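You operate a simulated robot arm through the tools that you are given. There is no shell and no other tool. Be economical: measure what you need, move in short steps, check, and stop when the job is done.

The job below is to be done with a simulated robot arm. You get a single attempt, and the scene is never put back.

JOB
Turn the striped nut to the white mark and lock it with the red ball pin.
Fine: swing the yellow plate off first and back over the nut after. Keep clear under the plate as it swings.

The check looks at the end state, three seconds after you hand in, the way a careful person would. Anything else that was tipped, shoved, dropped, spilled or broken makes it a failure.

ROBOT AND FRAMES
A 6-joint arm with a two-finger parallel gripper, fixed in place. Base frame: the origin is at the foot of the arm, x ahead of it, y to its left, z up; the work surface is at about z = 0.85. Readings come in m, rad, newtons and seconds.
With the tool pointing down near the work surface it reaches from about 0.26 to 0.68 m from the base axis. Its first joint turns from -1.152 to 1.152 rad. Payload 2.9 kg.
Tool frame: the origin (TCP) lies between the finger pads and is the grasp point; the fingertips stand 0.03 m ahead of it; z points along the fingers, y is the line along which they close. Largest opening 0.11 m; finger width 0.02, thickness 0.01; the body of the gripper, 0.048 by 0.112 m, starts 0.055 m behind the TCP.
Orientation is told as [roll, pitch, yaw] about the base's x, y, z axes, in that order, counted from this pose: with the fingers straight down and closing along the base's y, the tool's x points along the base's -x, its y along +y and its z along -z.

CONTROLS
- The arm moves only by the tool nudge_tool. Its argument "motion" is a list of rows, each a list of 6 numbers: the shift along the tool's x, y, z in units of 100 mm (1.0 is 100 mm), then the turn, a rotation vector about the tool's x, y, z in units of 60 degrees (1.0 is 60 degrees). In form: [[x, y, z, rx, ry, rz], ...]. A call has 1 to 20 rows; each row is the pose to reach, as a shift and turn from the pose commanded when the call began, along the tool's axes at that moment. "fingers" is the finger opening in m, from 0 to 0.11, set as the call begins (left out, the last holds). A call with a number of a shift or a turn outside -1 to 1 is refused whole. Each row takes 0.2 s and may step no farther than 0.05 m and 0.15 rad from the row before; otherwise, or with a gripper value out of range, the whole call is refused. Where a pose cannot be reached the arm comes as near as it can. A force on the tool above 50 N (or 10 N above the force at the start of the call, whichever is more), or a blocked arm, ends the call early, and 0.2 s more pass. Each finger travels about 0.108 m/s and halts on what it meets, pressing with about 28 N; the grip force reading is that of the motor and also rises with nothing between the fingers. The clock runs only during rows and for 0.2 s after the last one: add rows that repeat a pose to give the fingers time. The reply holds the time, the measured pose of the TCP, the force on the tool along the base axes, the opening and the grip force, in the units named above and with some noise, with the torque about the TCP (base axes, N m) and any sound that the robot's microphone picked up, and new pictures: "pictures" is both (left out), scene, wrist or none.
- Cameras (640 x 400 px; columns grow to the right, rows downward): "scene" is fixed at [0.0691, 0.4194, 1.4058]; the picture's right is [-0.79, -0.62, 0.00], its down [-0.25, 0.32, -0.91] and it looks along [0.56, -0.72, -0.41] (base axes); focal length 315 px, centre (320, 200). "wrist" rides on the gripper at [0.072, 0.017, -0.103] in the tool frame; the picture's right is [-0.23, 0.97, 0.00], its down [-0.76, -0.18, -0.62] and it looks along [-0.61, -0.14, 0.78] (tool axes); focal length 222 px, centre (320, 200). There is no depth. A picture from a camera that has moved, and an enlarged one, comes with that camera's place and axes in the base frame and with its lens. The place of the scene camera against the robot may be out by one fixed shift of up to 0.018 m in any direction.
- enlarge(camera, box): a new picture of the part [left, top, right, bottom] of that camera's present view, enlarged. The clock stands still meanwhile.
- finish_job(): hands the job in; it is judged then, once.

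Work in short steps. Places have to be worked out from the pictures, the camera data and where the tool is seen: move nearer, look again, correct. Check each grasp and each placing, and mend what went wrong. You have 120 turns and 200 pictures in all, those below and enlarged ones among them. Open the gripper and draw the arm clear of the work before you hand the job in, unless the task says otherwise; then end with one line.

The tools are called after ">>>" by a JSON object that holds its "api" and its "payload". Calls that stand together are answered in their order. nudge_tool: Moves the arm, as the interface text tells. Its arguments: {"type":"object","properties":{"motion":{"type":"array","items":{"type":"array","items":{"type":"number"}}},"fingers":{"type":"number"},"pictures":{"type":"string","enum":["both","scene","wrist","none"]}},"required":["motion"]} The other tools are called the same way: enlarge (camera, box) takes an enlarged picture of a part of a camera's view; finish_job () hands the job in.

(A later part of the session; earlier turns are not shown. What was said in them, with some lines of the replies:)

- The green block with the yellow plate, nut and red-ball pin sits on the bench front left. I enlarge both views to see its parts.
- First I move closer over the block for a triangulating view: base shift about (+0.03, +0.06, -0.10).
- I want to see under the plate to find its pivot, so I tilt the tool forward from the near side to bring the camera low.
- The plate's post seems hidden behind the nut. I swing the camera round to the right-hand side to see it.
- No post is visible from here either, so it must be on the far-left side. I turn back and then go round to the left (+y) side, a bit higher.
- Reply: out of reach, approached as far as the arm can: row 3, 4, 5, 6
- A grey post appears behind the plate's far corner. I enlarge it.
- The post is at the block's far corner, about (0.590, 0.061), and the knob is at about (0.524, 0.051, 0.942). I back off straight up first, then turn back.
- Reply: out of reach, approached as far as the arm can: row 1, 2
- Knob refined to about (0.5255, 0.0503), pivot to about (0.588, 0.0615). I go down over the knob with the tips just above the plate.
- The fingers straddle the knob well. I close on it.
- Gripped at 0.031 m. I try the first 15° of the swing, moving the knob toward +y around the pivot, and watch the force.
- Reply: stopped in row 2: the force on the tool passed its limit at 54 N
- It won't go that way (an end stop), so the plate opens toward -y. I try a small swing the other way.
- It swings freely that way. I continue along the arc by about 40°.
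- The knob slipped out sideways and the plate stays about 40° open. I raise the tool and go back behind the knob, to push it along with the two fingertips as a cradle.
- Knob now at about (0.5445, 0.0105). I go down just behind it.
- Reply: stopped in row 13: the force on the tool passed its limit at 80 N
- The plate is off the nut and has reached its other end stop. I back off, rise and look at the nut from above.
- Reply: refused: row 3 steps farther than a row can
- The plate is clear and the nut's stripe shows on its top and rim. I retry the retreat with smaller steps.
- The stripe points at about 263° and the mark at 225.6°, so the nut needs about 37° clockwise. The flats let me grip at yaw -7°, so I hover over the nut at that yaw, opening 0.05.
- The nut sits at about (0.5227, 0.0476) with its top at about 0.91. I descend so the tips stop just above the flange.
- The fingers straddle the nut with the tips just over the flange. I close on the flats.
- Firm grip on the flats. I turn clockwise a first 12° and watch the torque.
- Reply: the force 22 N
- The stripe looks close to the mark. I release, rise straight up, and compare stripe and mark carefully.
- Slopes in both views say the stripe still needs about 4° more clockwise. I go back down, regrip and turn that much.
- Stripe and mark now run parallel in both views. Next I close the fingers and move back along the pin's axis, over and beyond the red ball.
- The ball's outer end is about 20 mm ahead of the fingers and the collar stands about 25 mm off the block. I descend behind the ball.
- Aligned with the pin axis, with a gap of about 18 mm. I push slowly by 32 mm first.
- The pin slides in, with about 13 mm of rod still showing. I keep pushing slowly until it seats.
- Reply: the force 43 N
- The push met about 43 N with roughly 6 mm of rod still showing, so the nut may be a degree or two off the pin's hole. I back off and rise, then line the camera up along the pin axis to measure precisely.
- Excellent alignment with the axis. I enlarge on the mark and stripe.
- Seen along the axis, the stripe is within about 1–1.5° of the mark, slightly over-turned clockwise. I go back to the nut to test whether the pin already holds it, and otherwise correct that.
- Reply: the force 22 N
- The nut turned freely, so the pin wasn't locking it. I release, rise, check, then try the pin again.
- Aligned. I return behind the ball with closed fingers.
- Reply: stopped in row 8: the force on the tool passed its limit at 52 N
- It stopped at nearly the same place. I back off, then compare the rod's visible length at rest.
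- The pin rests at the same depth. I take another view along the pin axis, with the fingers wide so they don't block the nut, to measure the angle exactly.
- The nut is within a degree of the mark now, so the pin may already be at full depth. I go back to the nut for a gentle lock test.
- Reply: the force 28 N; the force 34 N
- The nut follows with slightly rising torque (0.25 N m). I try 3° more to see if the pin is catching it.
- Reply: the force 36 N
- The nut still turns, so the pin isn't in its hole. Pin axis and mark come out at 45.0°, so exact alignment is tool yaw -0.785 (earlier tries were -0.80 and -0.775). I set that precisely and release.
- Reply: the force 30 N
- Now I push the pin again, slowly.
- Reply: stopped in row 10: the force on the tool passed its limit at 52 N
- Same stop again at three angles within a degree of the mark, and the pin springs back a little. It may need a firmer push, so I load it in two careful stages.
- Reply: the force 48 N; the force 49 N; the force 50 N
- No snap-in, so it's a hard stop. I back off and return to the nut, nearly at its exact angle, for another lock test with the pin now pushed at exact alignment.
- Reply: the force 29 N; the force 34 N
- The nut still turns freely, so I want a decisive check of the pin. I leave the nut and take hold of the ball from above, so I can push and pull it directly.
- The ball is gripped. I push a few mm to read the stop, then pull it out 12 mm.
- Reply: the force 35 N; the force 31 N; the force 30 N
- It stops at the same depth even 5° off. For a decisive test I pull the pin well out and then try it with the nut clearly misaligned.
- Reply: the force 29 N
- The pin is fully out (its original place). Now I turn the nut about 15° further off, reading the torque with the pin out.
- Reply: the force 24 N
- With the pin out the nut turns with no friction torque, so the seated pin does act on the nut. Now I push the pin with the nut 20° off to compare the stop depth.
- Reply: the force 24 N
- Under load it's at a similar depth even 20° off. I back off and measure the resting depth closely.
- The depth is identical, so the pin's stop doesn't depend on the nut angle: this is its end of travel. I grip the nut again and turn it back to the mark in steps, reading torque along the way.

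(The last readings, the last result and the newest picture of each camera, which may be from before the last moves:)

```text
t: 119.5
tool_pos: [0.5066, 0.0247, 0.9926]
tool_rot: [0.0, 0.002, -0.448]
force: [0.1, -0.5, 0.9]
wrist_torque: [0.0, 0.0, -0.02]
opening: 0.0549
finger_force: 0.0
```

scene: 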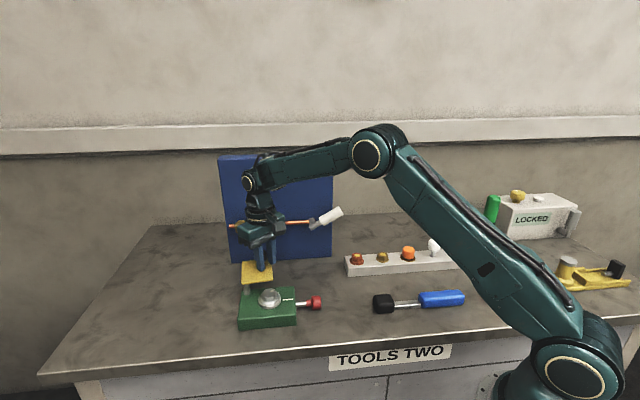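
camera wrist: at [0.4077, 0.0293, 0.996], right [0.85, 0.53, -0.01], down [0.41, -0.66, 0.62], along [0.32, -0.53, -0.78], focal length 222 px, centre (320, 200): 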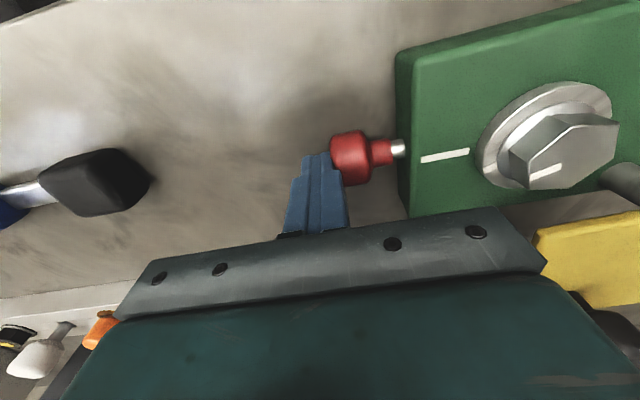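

>>> {"api": "nudge_tool", "payload": {"motion": [[-0.058, 0.28, 0, 0, 0, 0], [-0.058, 0.28, 0.3, 0, 0, 0], [-0.058, 0.28, 0.58, 0, 0, 0], [-0.058, 0.28, 0.65, 0, 0, 0], [-0.058, 0.28, 0.65, 0, 0, 0]], "fingers": 0.055, "pictures": "none"}}

>>> {"api": "nudge_tool", "payload": {"motion": [[0, 0, 0, 0, 0, 0], [0, 0, 0, 0, 0, 0], [0, 0, 0, 0, 0, 0]], "fingers": 0.02, "pictures": "none"}}

>>> {"api": "nudge_tool", "payload": {"motion": [[0, 0, 0, 0, 0, 0.06], [0, 0, 0, 0, 0, 0.12], [0, 0, 0, 0, 0, 0.12]], "fingers": 0.02, "pictures": "none"}}

>>> {"api": "nudge_tool", "payload": {"motion": [[0, 0, 0, 0, 0, 0.06], [0, 0, 0, 0, 0, 0.12], [0, 0, 0, 0, 0, 0.12]], "fingers": 0.02, "pictures": "none"}}

>>> {"api": "nudge_tool", "payload": {"motion": [[0, 0, 0, 0, 0, 0.04], [0, 0, 0, 0, 0, 0.082], [0, 0, 0, 0, 0, 0.082]], "fingers": 0.02, "pictures": "wrist"}}

```text
t: 120.7
tool_pos: [0.5242, 0.0444, 0.9256]
tool_rot: [0.0, 0.003, -0.449]
force: [1.3, 0.1, 0.4]
wrist_torque: [0.01, -0.03, -0.02]
opening: 0.055
finger_force: 0.2
```

```text
t: 121.5
tool_pos: [0.5258, 0.0466, 0.9274]
tool_rot: [0.001, -0.001, -0.445]
force: [7.6, 13.3, -7.0]
wrist_torque: [0.14, -0.87, 0.01]
opening: 0.0319
finger_force: 45.5
```

```text
t: 122.2
tool_pos: [0.5257, 0.046, 0.9274]
tool_rot: [-0.001, 0.003, -0.573]
force: [2.5, 18.6, -7.8]
wrist_torque: [0.59, 0.4, 0.51]
opening: 0.0327
finger_force: 45.0
```

```text
t: 123.0
tool_pos: [0.526, 0.0471, 0.9271]
tool_rot: [0.002, 0.002, -0.696]
force: [11.1, 20.5, -14.5]
wrist_torque: [0.51, 0.48, 0.38]
opening: 0.0334
finger_force: 44.8
```

```text
t: 123.8
tool_pos: [0.5249, 0.0479, 0.9268]
tool_rot: [0.001, 0.003, -0.784]
force: [15.1, 21.8, -15.4]
wrist_torque: [0.58, 0.35, 0.37]
opening: 0.0341
finger_force: 44.5
camera wrist: at [0.4845, 0.1103, 1.0312], right [0.85, 0.53, 0.0], down [0.41, -0.67, 0.62], along [0.33, -0.53, -0.78], focal length 222 px, centre (320, 200)
```

wrist: 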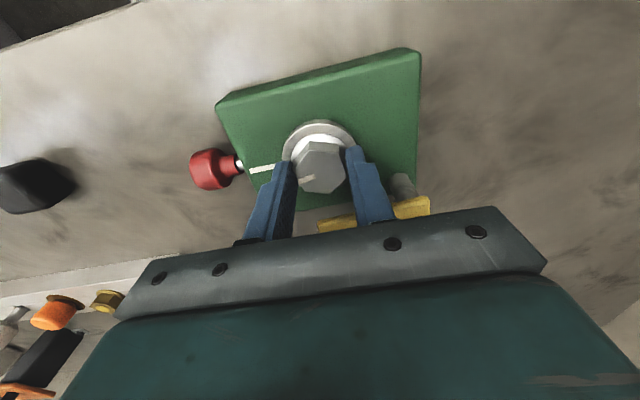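

The grip opening grew, so the pin is now holding the nut against turning. I look closely.

>>> {"api": "enlarge", "payload": {"camera": "wrist", "box": [230, 90, 410, 210]}}

>>> {"api": "enlarge", "payload": {"camera": "scene", "box": [235, 270, 335, 330]}}

```text
3.33 times, centred on (320, 150) of wrist
camera zoom: at [0.4845, 0.1103, 1.0312], right [0.85, 0.53, 0.0], down [0.41, -0.67, 0.62], along [0.33, -0.53, -0.78], focal length 740 px, centre (320, 367)
```

zoom: 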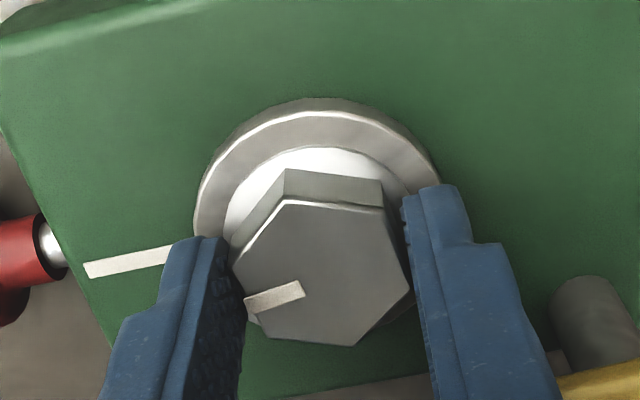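

```text
6.40 times, centred on (285, 300) of scene
camera zoom: at [0.0698, 0.42, 1.4056], right [-0.79, -0.62, 0.0], down [-0.25, 0.32, -0.91], along [0.56, -0.72, -0.41], focal length 2018 px, centre (544, -440)
```

zoom: 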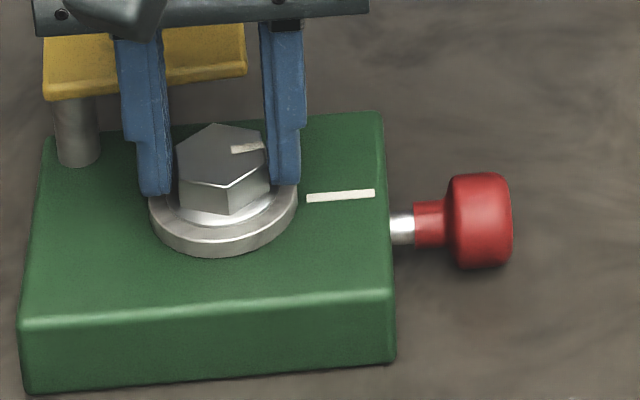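

With the pin in, the nut is clamped (the grip slips on it), so this depth is the locked position. For a clean finish I pull the pin, realign the nut and push it in again. First I let go and go over to the ball.

>>> {"api": "nudge_tool", "payload": {"motion": [[0, 0, 0, 0, 0, 0], [0, 0, 0, 0, 0, 0], [0, 0, -0.35, 0, 0, 0], [0, 0, -0.65, 0, 0, 0]], "fingers": 0.06, "pictures": "none"}}

>>> {"api": "nudge_tool", "payload": {"motion": [[0, -0.15, 0, 0, 0, -0.125], [0, -0.3, 0, 0, 0, -0.25], [0, -0.45, 0, 0, 0, -0.375], [0, -0.6, 0, 0, 0, -0.5], [0, -0.75, 0, 0, 0, -0.625], [0, -0.93, 0, 0, 0, -0.75]], "fingers": 0.06, "pictures": "none"}}

>>> {"api": "nudge_tool", "payload": {"motion": [[0, 0, 0, 0, 0, -0.125], [0, 0, 0, 0, 0, -0.25], [0, 0, 0, 0, 0, -0.375], [0, 0, 0, 0, 0, -0.5], [0, 0, 0, 0, 0, -0.625], [0, 0, 0, 0, 0, -0.75], [0, 0, 0, 0, 0, -0.75]], "fingers": 0.06, "pictures": "none"}}

```text
t: 124.8
tool_pos: [0.5236, 0.044, 0.993]
tool_rot: [0.0, 0.001, -0.785]
force: [0.2, 0.1, -0.3]
wrist_torque: [0.02, -0.03, -0.03]
opening: 0.0598
finger_force: 0.1
```

```text
t: 126.2
tool_pos: [0.459, -0.02, 0.9944]
tool_rot: [0.0, -0.001, 0.002]
force: [-0.3, -0.7, 0.1]
wrist_torque: [0.01, -0.01, 0.02]
opening: 0.0599
finger_force: 0.0
```

```text
t: 127.8
tool_pos: [0.4592, -0.0208, 0.9927]
tool_rot: [0.002, 0.001, 0.788]
force: [0.2, -0.3, 0.2]
wrist_torque: [-0.04, 0.03, -0.02]
opening: 0.0599
finger_force: 0.1
```

>>> {"api": "nudge_tool", "payload": {"motion": [[0, -0.01, 0.35, 0, 0, 0], [0, -0.01, 0.7, 0, 0, 0], [0, -0.01, 0.9, 0, 0, 0], [0, -0.01, 1.0, 0, 0, 0], [0, -0.01, 1.0, 0, 0, 0]], "fingers": 0.06, "pictures": "none"}}

>>> {"api": "nudge_tool", "payload": {"motion": [[0, 0, 0.02, 0, 0, 0], [0, 0, 0.02, 0, 0, 0], [0, 0, 0.02, 0, 0, 0], [0.05, 0, 0.02, 0, 0, 0], [0.1, 0, 0.02, 0, 0, 0], [0.15, 0, 0.02, 0, 0, 0], [0.18, 0, 0.02, 0, 0, 0], [0.18, 0, 0.02, 0, 0, 0]], "fingers": 0.02, "pictures": "none"}}

>>> {"api": "nudge_tool", "payload": {"motion": [[0, 0, 0, 0, 0, 0], [0, 0, 0, 0, 0, 0], [0, 0, -0.4, 0, 0, 0], [0, 0, -0.8, 0, 0, 0], [0, 0, -1.0, 0, 0, 0], [0, 0, -1.0, 0, 0, 0]], "fingers": 0.06, "pictures": "none"}}

>>> {"api": "enlarge", "payload": {"camera": "scene", "box": [235, 270, 335, 330]}}

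```text
t: 129.1
tool_pos: [0.459, -0.0217, 0.8938]
tool_rot: [0.002, 0.001, 0.786]
force: [-0.6, 1.0, -0.5]
wrist_torque: [0.0, -0.01, 0.01]
opening: 0.0598
finger_force: 0.0
```

```text
t: 130.8
tool_pos: [0.4471, -0.0325, 0.8906]
tool_rot: [-0.002, 0.0, 0.786]
force: [0.4, 16.0, 19.4]
wrist_torque: [0.14, 0.16, -0.46]
opening: 0.033
finger_force: 44.8
```

```text
t: 132.2
tool_pos: [0.4481, -0.0313, 0.991]
tool_rot: [0.002, 0.002, 0.787]
force: [0.5, 0.2, -0.2]
wrist_torque: [0.0, 0.0, -0.02]
opening: 0.0598
finger_force: 0.1
```

```text
6.40 times, centred on (285, 300) of scene
camera zoom: at [0.0691, 0.4194, 1.4058], right [-0.79, -0.62, 0.0], down [-0.25, 0.32, -0.91], along [0.56, -0.72, -0.41], focal length 2018 px, centre (544, -440)
```

zoom: 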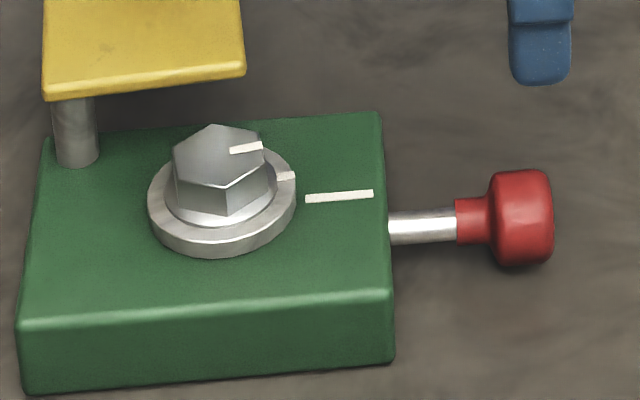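

The pin is out. I return to the nut, grip it at its present angle and turn it to yaw -0.786.

>>> {"api": "nudge_tool", "payload": {"motion": [[-0.1, 0, 0, 0, 0, 0.118], [-0.2, 0, 0, 0, 0, 0.236], [-0.3, 0, 0, 0, 0, 0.354], [-0.4, 0, 0, 0, 0, 0.472], [-0.5, 0, 0, 0, 0, 0.59], [-0.55, 0, 0, 0, 0, 0.68]], "fingers": 0.055, "pictures": "none"}}

>>> {"api": "nudge_tool", "payload": {"motion": [[-0.07, 0.07, 0, 0, 0, 0.118], [-0.14, 0.14, 0, 0, 0, 0.236], [-0.21, 0.21, 0, 0, 0, 0.354], [-0.28, 0.28, 0, 0, 0, 0.472], [-0.33, 0.35, 0, 0, 0, 0.59], [-0.35, 0.38, 0, 0, 0, 0.68], [-0.35, 0.38, 0.3, 0, 0, 0.68], [-0.35, 0.38, 0.55, 0, 0, 0.68], [-0.35, 0.38, 0.63, 0, 0, 0.68], [-0.35, 0.38, 0.63, 0, 0, 0.68]], "fingers": 0.055, "pictures": "none"}}

>>> {"api": "nudge_tool", "payload": {"motion": [[0, 0, 0, 0, 0, 0], [0, 0, 0, 0, 0, 0], [0, 0, 0, 0, 0, 0]], "fingers": 0.02, "pictures": "none"}}

```text
t: 133.7
tool_pos: [0.4856, 0.0062, 0.9906]
tool_rot: [0.001, 0.001, 0.071]
force: [0.1, -0.4, -0.2]
wrist_torque: [-0.01, -0.01, -0.03]
opening: 0.0551
finger_force: 0.1
```

```text
t: 135.8
tool_pos: [0.5181, 0.0458, 0.9279]
tool_rot: [0.0, -0.002, -0.638]
force: [0.1, 0.1, -1.3]
wrist_torque: [0.01, -0.03, -0.04]
opening: 0.0552
finger_force: 0.1
```

```text
t: 136.7
tool_pos: [0.5201, 0.0507, 0.9282]
tool_rot: [0.009, -0.003, -0.63]
force: [23.8, 32.7, -7.7]
wrist_torque: [0.06, -0.51, 0.29]
opening: 0.032
finger_force: 45.0
```

The grip is off-centre by about 5 mm, so I centre it and then turn to the mark angle.

>>> {"api": "nudge_tool", "payload": {"motion": [[-0.02, 0.03, 0, 0, 0, 0], [-0.04, 0.055, 0, 0, 0, 0], [-0.04, 0.055, 0, 0, 0, 0.05], [-0.04, 0.055, 0, 0, 0, 0.1], [-0.04, 0.055, 0, 0, 0, 0.141], [-0.04, 0.055, 0, 0, 0, 0.141], [-0.04, 0.055, 0, 0, 0, 0.141]], "fingers": 0.02, "pictures": "none"}}

```text
t: 138.2
tool_pos: [0.5234, 0.0499, 0.9257]
tool_rot: [0.0, 0.006, -0.782]
force: [-17.1, 21.8, 11.5]
wrist_torque: [0.59, 0.37, 0.03]
opening: 0.0317
finger_force: 44.8
```

>>> {"api": "nudge_tool", "payload": {"motion": [[0.02, 0, 0, 0, 0, 0.004], [0.02, 0, 0, 0, 0, 0.004]], "fingers": 0.02, "pictures": "none"}}

>>> {"api": "nudge_tool", "payload": {"motion": [[0, 0, 0, 0, 0, 0], [0, 0, 0, 0, 0, 0], [0, 0, -0.35, 0, 0, 0], [0, 0, -0.65, 0, 0, 0], [0, 0, -0.65, 0, 0, 0]], "fingers": 0.055, "pictures": "wrist"}}

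>>> {"api": "enlarge", "payload": {"camera": "wrist", "box": [230, 70, 380, 170]}}

>>> {"api": "enlarge", "payload": {"camera": "scene", "box": [240, 275, 300, 315]}}

```text
t: 138.8
tool_pos: [0.5244, 0.0493, 0.928]
tool_rot: [0.001, 0.001, -0.791]
force: [-4.2, 13.6, 1.4]
wrist_torque: [1.22, 0.92, 0.02]
opening: 0.0319
finger_force: 45.4
```

```text
t: 140.1
tool_pos: [0.5238, 0.0509, 0.9929]
tool_rot: [0.001, 0.001, -0.792]
force: [1.0, 0.7, -1.0]
wrist_torque: [0.01, -0.04, 0.01]
opening: 0.055
finger_force: 0.0
camera wrist: at [0.483, 0.114, 1.0959], right [0.85, 0.52, 0.0], down [0.41, -0.67, 0.62], along [0.33, -0.53, -0.78], focal length 222 px, centre (320, 200)
```

wrist: 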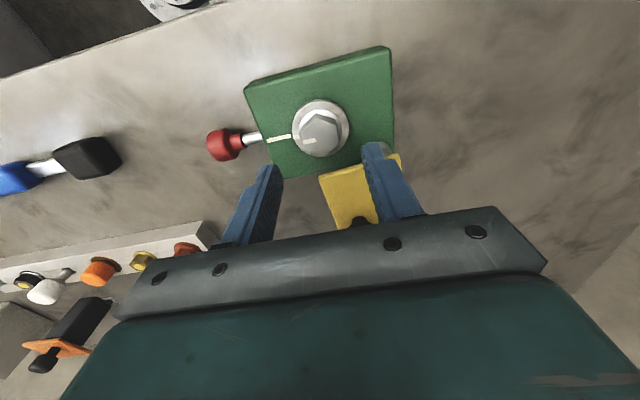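

```text
4.00 times, centred on (305, 120) of wrist
camera zoom: at [0.483, 0.114, 1.0959], right [0.85, 0.52, 0.0], down [0.41, -0.67, 0.62], along [0.33, -0.53, -0.78], focal length 888 px, centre (380, 520)
```

zoom: 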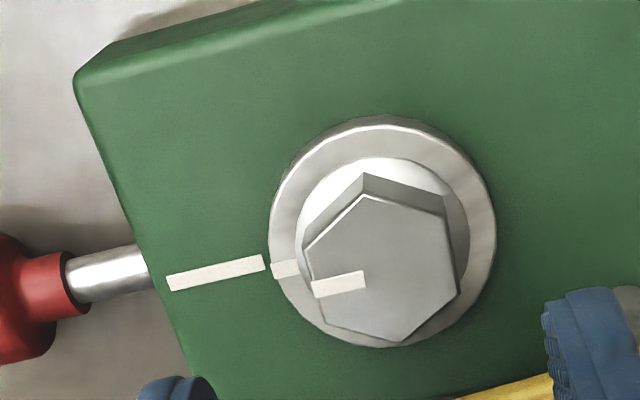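

```text
10.00 times, centred on (270, 295) of scene
camera zoom: at [0.0691, 0.4194, 1.4058], right [-0.79, -0.62, 0.0], down [-0.25, 0.32, -0.91], along [0.56, -0.72, -0.41], focal length 3153 px, centre (820, -750)
```

zoom: 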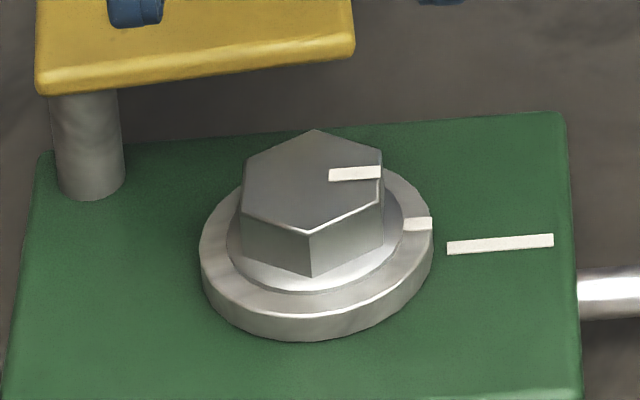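

Aligned within about half a degree. Now I push the pin in from behind again.

>>> {"api": "nudge_tool", "payload": {"motion": [[0, -0.35, 0, 0, 0, 0], [0, -0.7, 0, 0, 0, 0], [0, -1.0, 0, 0, 0, 0], [0, -1.0, 0, 0, 0, 0]], "fingers": 0, "pictures": "none"}}

>>> {"api": "nudge_tool", "payload": {"motion": [[-0.06, -0.25, 0, 0, 0, 0], [-0.06, -0.52, 0, 0, 0, 0], [-0.06, -0.52, 0.35, 0, 0, 0], [-0.06, -0.52, 0.7, 0, 0, 0], [-0.06, -0.52, 0.95, 0, 0, 0], [-0.06, -0.52, 1.0, 0, 0, 0], [-0.06, -0.52, 1.0, 0, 0, 0]], "fingers": 0, "pictures": "none"}}

>>> {"api": "nudge_tool", "payload": {"motion": [[0, 0.07, 0, 0, 0, 0], [0, 0.13, 0, 0, 0, 0], [0, 0.17, 0, 0, 0, 0], [0, 0.21, 0, 0, 0, 0], [0, 0.25, 0, 0, 0, 0], [0, 0.28, 0, 0, 0, 0], [0, 0.31, 0, 0, 0, 0], [0, 0.34, 0, 0, 0, 0], [0, 0.37, 0, 0, 0, 0], [0, 0.4, 0, 0, 0, 0], [0, 0.42, 0, 0, 0, 0], [0, 0.42, 0, 0, 0, 0]], "fingers": 0, "pictures": "wrist"}}

>>> {"api": "enlarge", "payload": {"camera": "scene", "box": [235, 270, 335, 330]}}

```text
t: 141.1
tool_pos: [0.4519, -0.0222, 0.9942]
tool_rot: [0.001, 0.0, -0.792]
force: [-0.1, 0.4, 0.5]
wrist_torque: [0.0, -0.02, 0.0]
opening: 0.0
finger_force: 27.7
```

```text
t: 142.7
tool_pos: [0.4214, -0.0621, 0.8921]
tool_rot: [-0.001, 0.001, -0.79]
force: [0.2, 0.6, -0.4]
wrist_torque: [0.03, 0.03, -0.02]
opening: 0.0
finger_force: 27.5
```

```text
t: 145.2
tool_pos: [0.4477, -0.0344, 0.8926]
tool_rot: [-0.005, 0.001, -0.795]
force: [-14.3, -18.4, 4.9]
wrist_torque: [-0.33, 0.3, -0.03]
opening: 0.0002
finger_force: 27.8
camera wrist: at [0.4077, 0.0299, 0.9953], right [0.85, 0.52, -0.01], down [0.41, -0.67, 0.62], along [0.32, -0.53, -0.78], focal length 222 px, centre (320, 200)
```

wrist: 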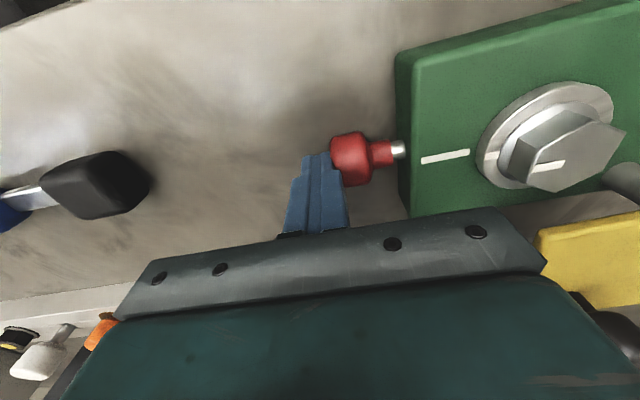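

```text
6.40 times, centred on (285, 300) of scene
camera zoom: at [0.0687, 0.4189, 1.406], right [-0.79, -0.62, 0.0], down [-0.25, 0.32, -0.91], along [0.56, -0.72, -0.41], focal length 2018 px, centre (544, -440)
```

zoom: 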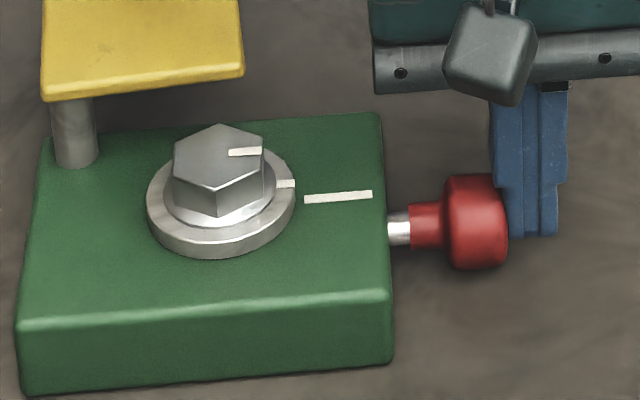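

The pin is in and the stripe is on the mark. I back off and go over to the plate's knob with the gripper yawed, ready to swing it back.

>>> {"api": "nudge_tool", "payload": {"motion": [[0, -0.1, 0, 0, 0, 0], [0, -0.2, 0, 0, 0, 0], [0, -0.2, -0.4, 0, 0, 0], [0, -0.2, -0.8, 0, 0, 0], [0, -0.2, -1.0, 0, 0, 0], [0, -0.2, -1.0, 0, 0, 0]], "fingers": 0.06, "pictures": "none"}}

>>> {"api": "nudge_tool", "payload": {"motion": [[-0.03, 0.09, -0.1, 0, 0, -0.136], [-0.07, 0.18, -0.2, 0, 0, -0.272], [-0.1, 0.27, -0.3, 0, 0, -0.408], [-0.14, 0.36, -0.3, 0, 0, -0.544], [-0.18, 0.46, -0.3, 0, 0, -0.68], [-0.22, 0.56, -0.3, 0, 0, -0.816], [-0.26, 0.67, -0.3, 0, 0, -0.952]], "fingers": 0.06, "pictures": "none"}}

>>> {"api": "nudge_tool", "payload": {"motion": [[-0.14, 0, 0, 0, 0, -0.136], [-0.28, 0, 0, 0, 0, -0.272], [-0.42, 0, 0, 0, 0, -0.408], [-0.56, 0, 0, 0, 0, -0.544], [-0.7, -0.01, 0, 0, 0, -0.68], [-0.84, -0.02, 0, 0, 0, -0.816], [-0.96, -0.03, 0, 0, 0, -0.952], [-0.96, -0.03, 0, 0, 0, -0.952]], "fingers": 0.06, "pictures": "wrist"}}

```text
t: 146.7
tool_pos: [0.4348, -0.0455, 0.9921]
tool_rot: [0.0, 0.002, -0.792]
force: [0.4, -0.5, 0.1]
wrist_torque: [-0.02, -0.03, 0.02]
opening: 0.0599
finger_force: 0.0
```

```text
t: 148.2
tool_pos: [0.5016, -0.0188, 1.023]
tool_rot: [0.0, 0.0, 0.208]
force: [-0.6, 0.0, -0.7]
wrist_torque: [0.05, 0.01, -0.01]
opening: 0.0599
finger_force: 0.0
```

```text
t: 150.1
tool_pos: [0.5968, -0.0013, 1.0226]
tool_rot: [0.002, -0.001, 1.206]
force: [-0.8, -0.3, 0.0]
wrist_torque: [-0.03, -0.02, 0.03]
opening: 0.06
finger_force: 0.1
camera wrist: at [0.5533, -0.0624, 1.1263], right [-0.83, 0.56, 0.0], down [0.44, 0.65, 0.62], along [0.35, 0.52, -0.78], focal length 222 px, centre (320, 200)
```

wrist: 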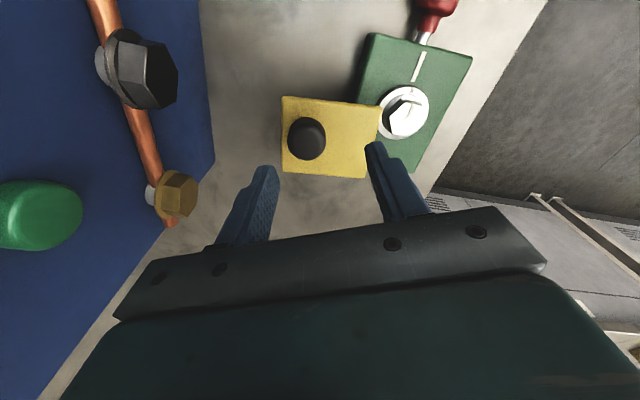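

Knob at about (0.606, -0.003), pivot refined to (0.586, 0.055), radius 0.061. I descend and grip it.

>>> {"api": "nudge_tool", "payload": {"motion": [[-0.02, -0.091, 0.2, 0, 0, 0], [-0.02, -0.091, 0.45, 0, 0, 0], [-0.02, -0.091, 0.62, 0, 0, 0], [-0.02, -0.091, 0.62, 0, 0, 0]], "fingers": 0.06, "pictures": "none"}}

>>> {"api": "nudge_tool", "payload": {"motion": [[0, 0, 0, 0, 0, 0], [0, 0, 0, 0, 0, 0], [0, 0, 0, 0, 0, 0]], "fingers": 0.02, "pictures": "wrist"}}

```text
t: 151.1
tool_pos: [0.605, -0.0033, 0.9612]
tool_rot: [0.002, -0.002, 1.202]
force: [0.1, -0.3, -1.0]
wrist_torque: [0.0, 0.01, 0.01]
opening: 0.0601
finger_force: 0.1
```

```text
t: 151.8
tool_pos: [0.6055, -0.0046, 0.9611]
tool_rot: [-0.001, 0.0, 1.2]
force: [5.6, -9.2, -4.5]
wrist_torque: [-0.26, -0.32, -0.23]
opening: 0.0313
finger_force: 44.8
camera wrist: at [0.5614, -0.0647, 1.0644], right [-0.83, 0.56, 0.0], down [0.44, 0.65, 0.62], along [0.35, 0.51, -0.78], focal length 222 px, centre (320, 200)
```

wrist: 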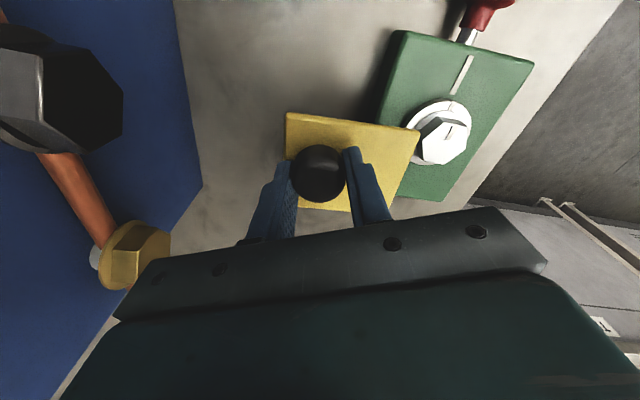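

Good grip on the knob. I swing back the first half of the arc, turning the tool half as much as the plate.

>>> {"api": "nudge_tool", "payload": {"motion": [[0.032, 0.042, 0, 0, 0, 0.042], [0.061, 0.087, 0, 0, 0, 0.084], [0.086, 0.134, 0, 0, 0, 0.126], [0.105, 0.183, 0, 0, 0, 0.168], [0.122, 0.234, 0, 0, 0, 0.21], [0.133, 0.285, 0, 0, 0, 0.252], [0.139, 0.339, 0, 0, 0, 0.294], [0.142, 0.391, 0, 0, 0, 0.336], [0.139, 0.444, 0, 0, 0, 0.378], [0.132, 0.497, 0, 0, 0, 0.42], [0.121, 0.549, 0, 0, 0, 0.462]], "fingers": 0.02, "pictures": "wrist"}}

```text
t: 154.2
tool_pos: [0.5472, 0.0074, 0.9597]
tool_rot: [0.002, 0.001, 0.721]
force: [1.6, 0.5, 8.1]
wrist_torque: [-0.02, -0.09, -0.04]
opening: 0.0308
finger_force: 44.8
camera wrist: at [0.481, -0.0284, 1.0639], right [-0.47, 0.88, 0.0], down [0.69, 0.37, 0.62], along [0.55, 0.29, -0.78], focal length 222 px, centre (320, 200)
```

wrist: 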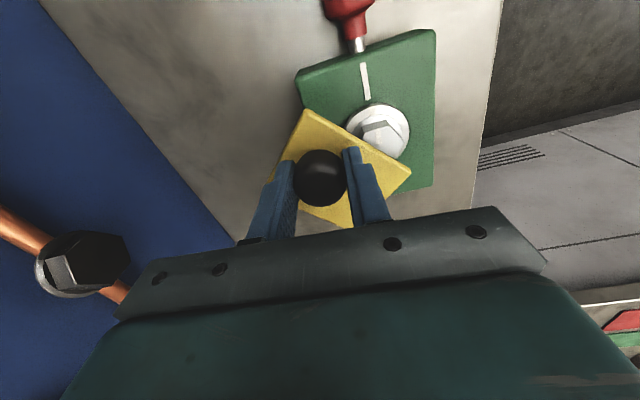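

Halfway back, still well gripped. Now the second half of the arc, up to the closed end stop.

>>> {"api": "nudge_tool", "payload": {"motion": [[0.01, 0.053, 0, 0, 0, 0.042], [0.014, 0.105, 0, 0, 0, 0.084], [0.013, 0.158, 0, 0, 0, 0.126], [0.009, 0.211, 0, 0, 0, 0.168], [0, 0.264, 0, 0, 0, 0.21], [-0.014, 0.315, 0, 0, 0, 0.252], [-0.033, 0.366, 0, 0, 0, 0.294], [-0.054, 0.413, 0, 0, 0, 0.336], [-0.081, 0.46, 0, 0, 0, 0.378], [-0.108, 0.498, 0, 0, 0, 0.42], [-0.119, 0.511, 0, 0, 0, 0.42]], "fingers": 0.02, "pictures": "wrist"}}

```text
t: 156.7
tool_pos: [0.5245, 0.0501, 0.9603]
tool_rot: [-0.001, 0.005, 0.274]
force: [-10.1, -24.1, -9.4]
wrist_torque: [-0.23, -0.85, 0.08]
opening: 0.0314
finger_force: 45.1
camera wrist: at [0.4479, 0.0475, 1.0638], right [-0.04, 1.0, 0.0], down [0.78, 0.04, 0.62], along [0.62, 0.03, -0.79], focal length 222 px, centre (320, 200)
```

wrist: 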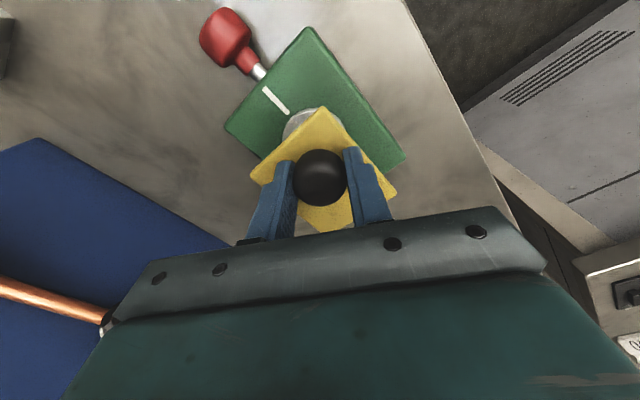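

The plate is back at (0.5245, 0.050), against its stop over the nut. I release and rise straight up.

>>> {"api": "nudge_tool", "payload": {"motion": [[0, 0, 0, 0, 0, 0], [0, 0, 0, 0, 0, 0], [0, 0, -0.3, 0, 0, 0], [0, 0, -0.65, 0, 0, 0], [0, 0, -1.0, 0, 0, 0]], "fingers": 0.07, "pictures": "none"}}

>>> {"api": "nudge_tool", "payload": {"motion": [[0.25, 0, -0.3, 0, 0, 0], [0.5, 0, -0.6, 0, 0, 0], [0.75, 0, -0.9, 0, 0, 0], [0.9, 0, -0.9, 0, 0, 0], [0.9, 0, -0.9, 0, 0, 0]], "fingers": 0.07, "pictures": "both"}}

>>> {"api": "enlarge", "payload": {"camera": "scene", "box": [220, 255, 340, 340]}}

>>> {"api": "enlarge", "payload": {"camera": "wrist", "box": [220, 60, 400, 180]}}

```text
t: 157.8
tool_pos: [0.5238, 0.0536, 1.062]
tool_rot: [-0.001, 0.002, 0.279]
force: [-0.6, 0.0, -0.4]
wrist_torque: [0.01, -0.02, 0.02]
opening: 0.0701
finger_force: 0.1
```

```text
t: 159.1
tool_pos: [0.4372, 0.029, 1.1508]
tool_rot: [0.001, 0.002, 0.278]
force: [0.0, 0.5, 0.1]
wrist_torque: [-0.01, -0.01, 0.0]
opening: 0.0698
finger_force: 0.1
camera wrist: at [0.3613, 0.0245, 1.2543], right [-0.05, 1.0, 0.0], down [0.78, 0.04, 0.62], along [0.62, 0.03, -0.78], focal length 222 px, centre (320, 200)
```

scene: 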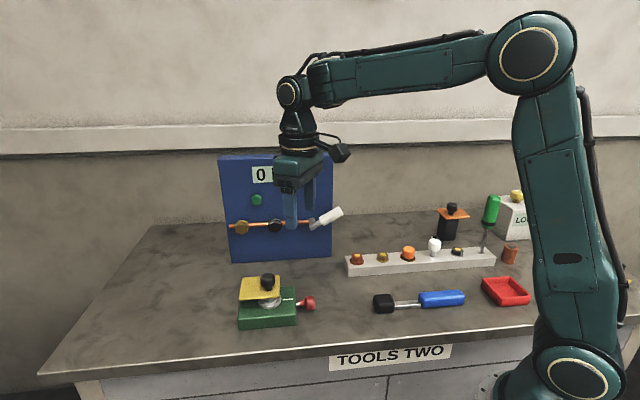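
wrist: 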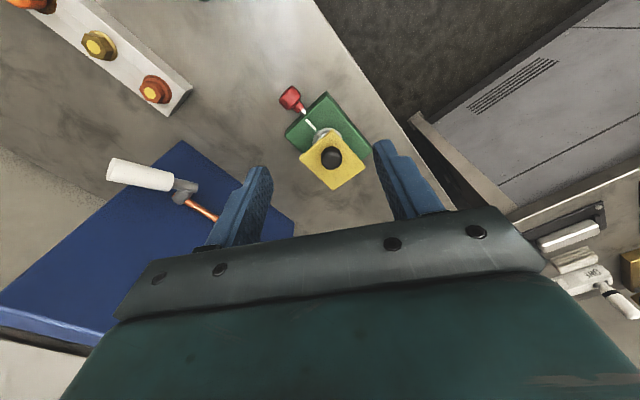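

```text
4.71 times, centred on (280, 298) of scene
camera zoom: at [0.0691, 0.4194, 1.4058], right [-0.79, -0.62, 0.0], down [-0.25, 0.32, -0.91], along [0.56, -0.72, -0.41], focal length 1484 px, centre (508, -259)
```

zoom: 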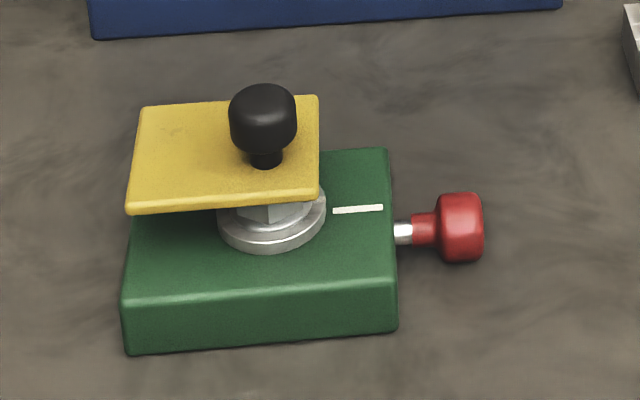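

```text
3.33 times, centred on (310, 120) of wrist
camera zoom: at [0.3613, 0.0245, 1.2543], right [-0.05, 1.0, 0.0], down [0.78, 0.04, 0.62], along [0.62, 0.03, -0.78], focal length 740 px, centre (353, 467)
```

zoom: 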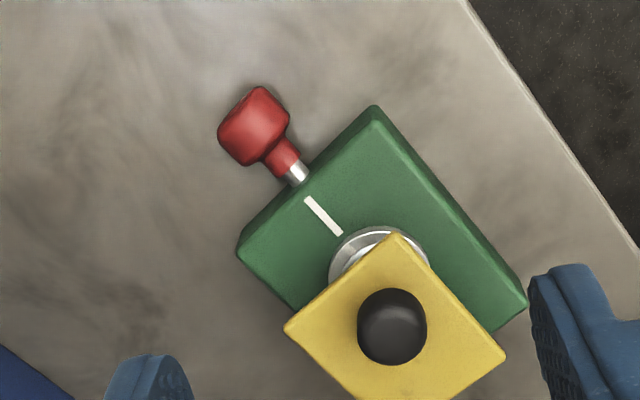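

The plate is back exactly where it started, the pin is in to its stop, the nut is on the mark, the arm is clear and nothing else has moved. I hand in.

>>> {"api": "finish_job", "payload": {}}

```text
The job is handed in.
```

I turned the nut's stripe to the white mark (within about half a degree), pushed the red ball pin in to its stop and swung the yellow plate back over the nut. About 9 mm of the pin's rod still shows, and no push up to about 50 N moved it further. I took that as fully in because the nut resists turning there, though the gripper could still force it round.
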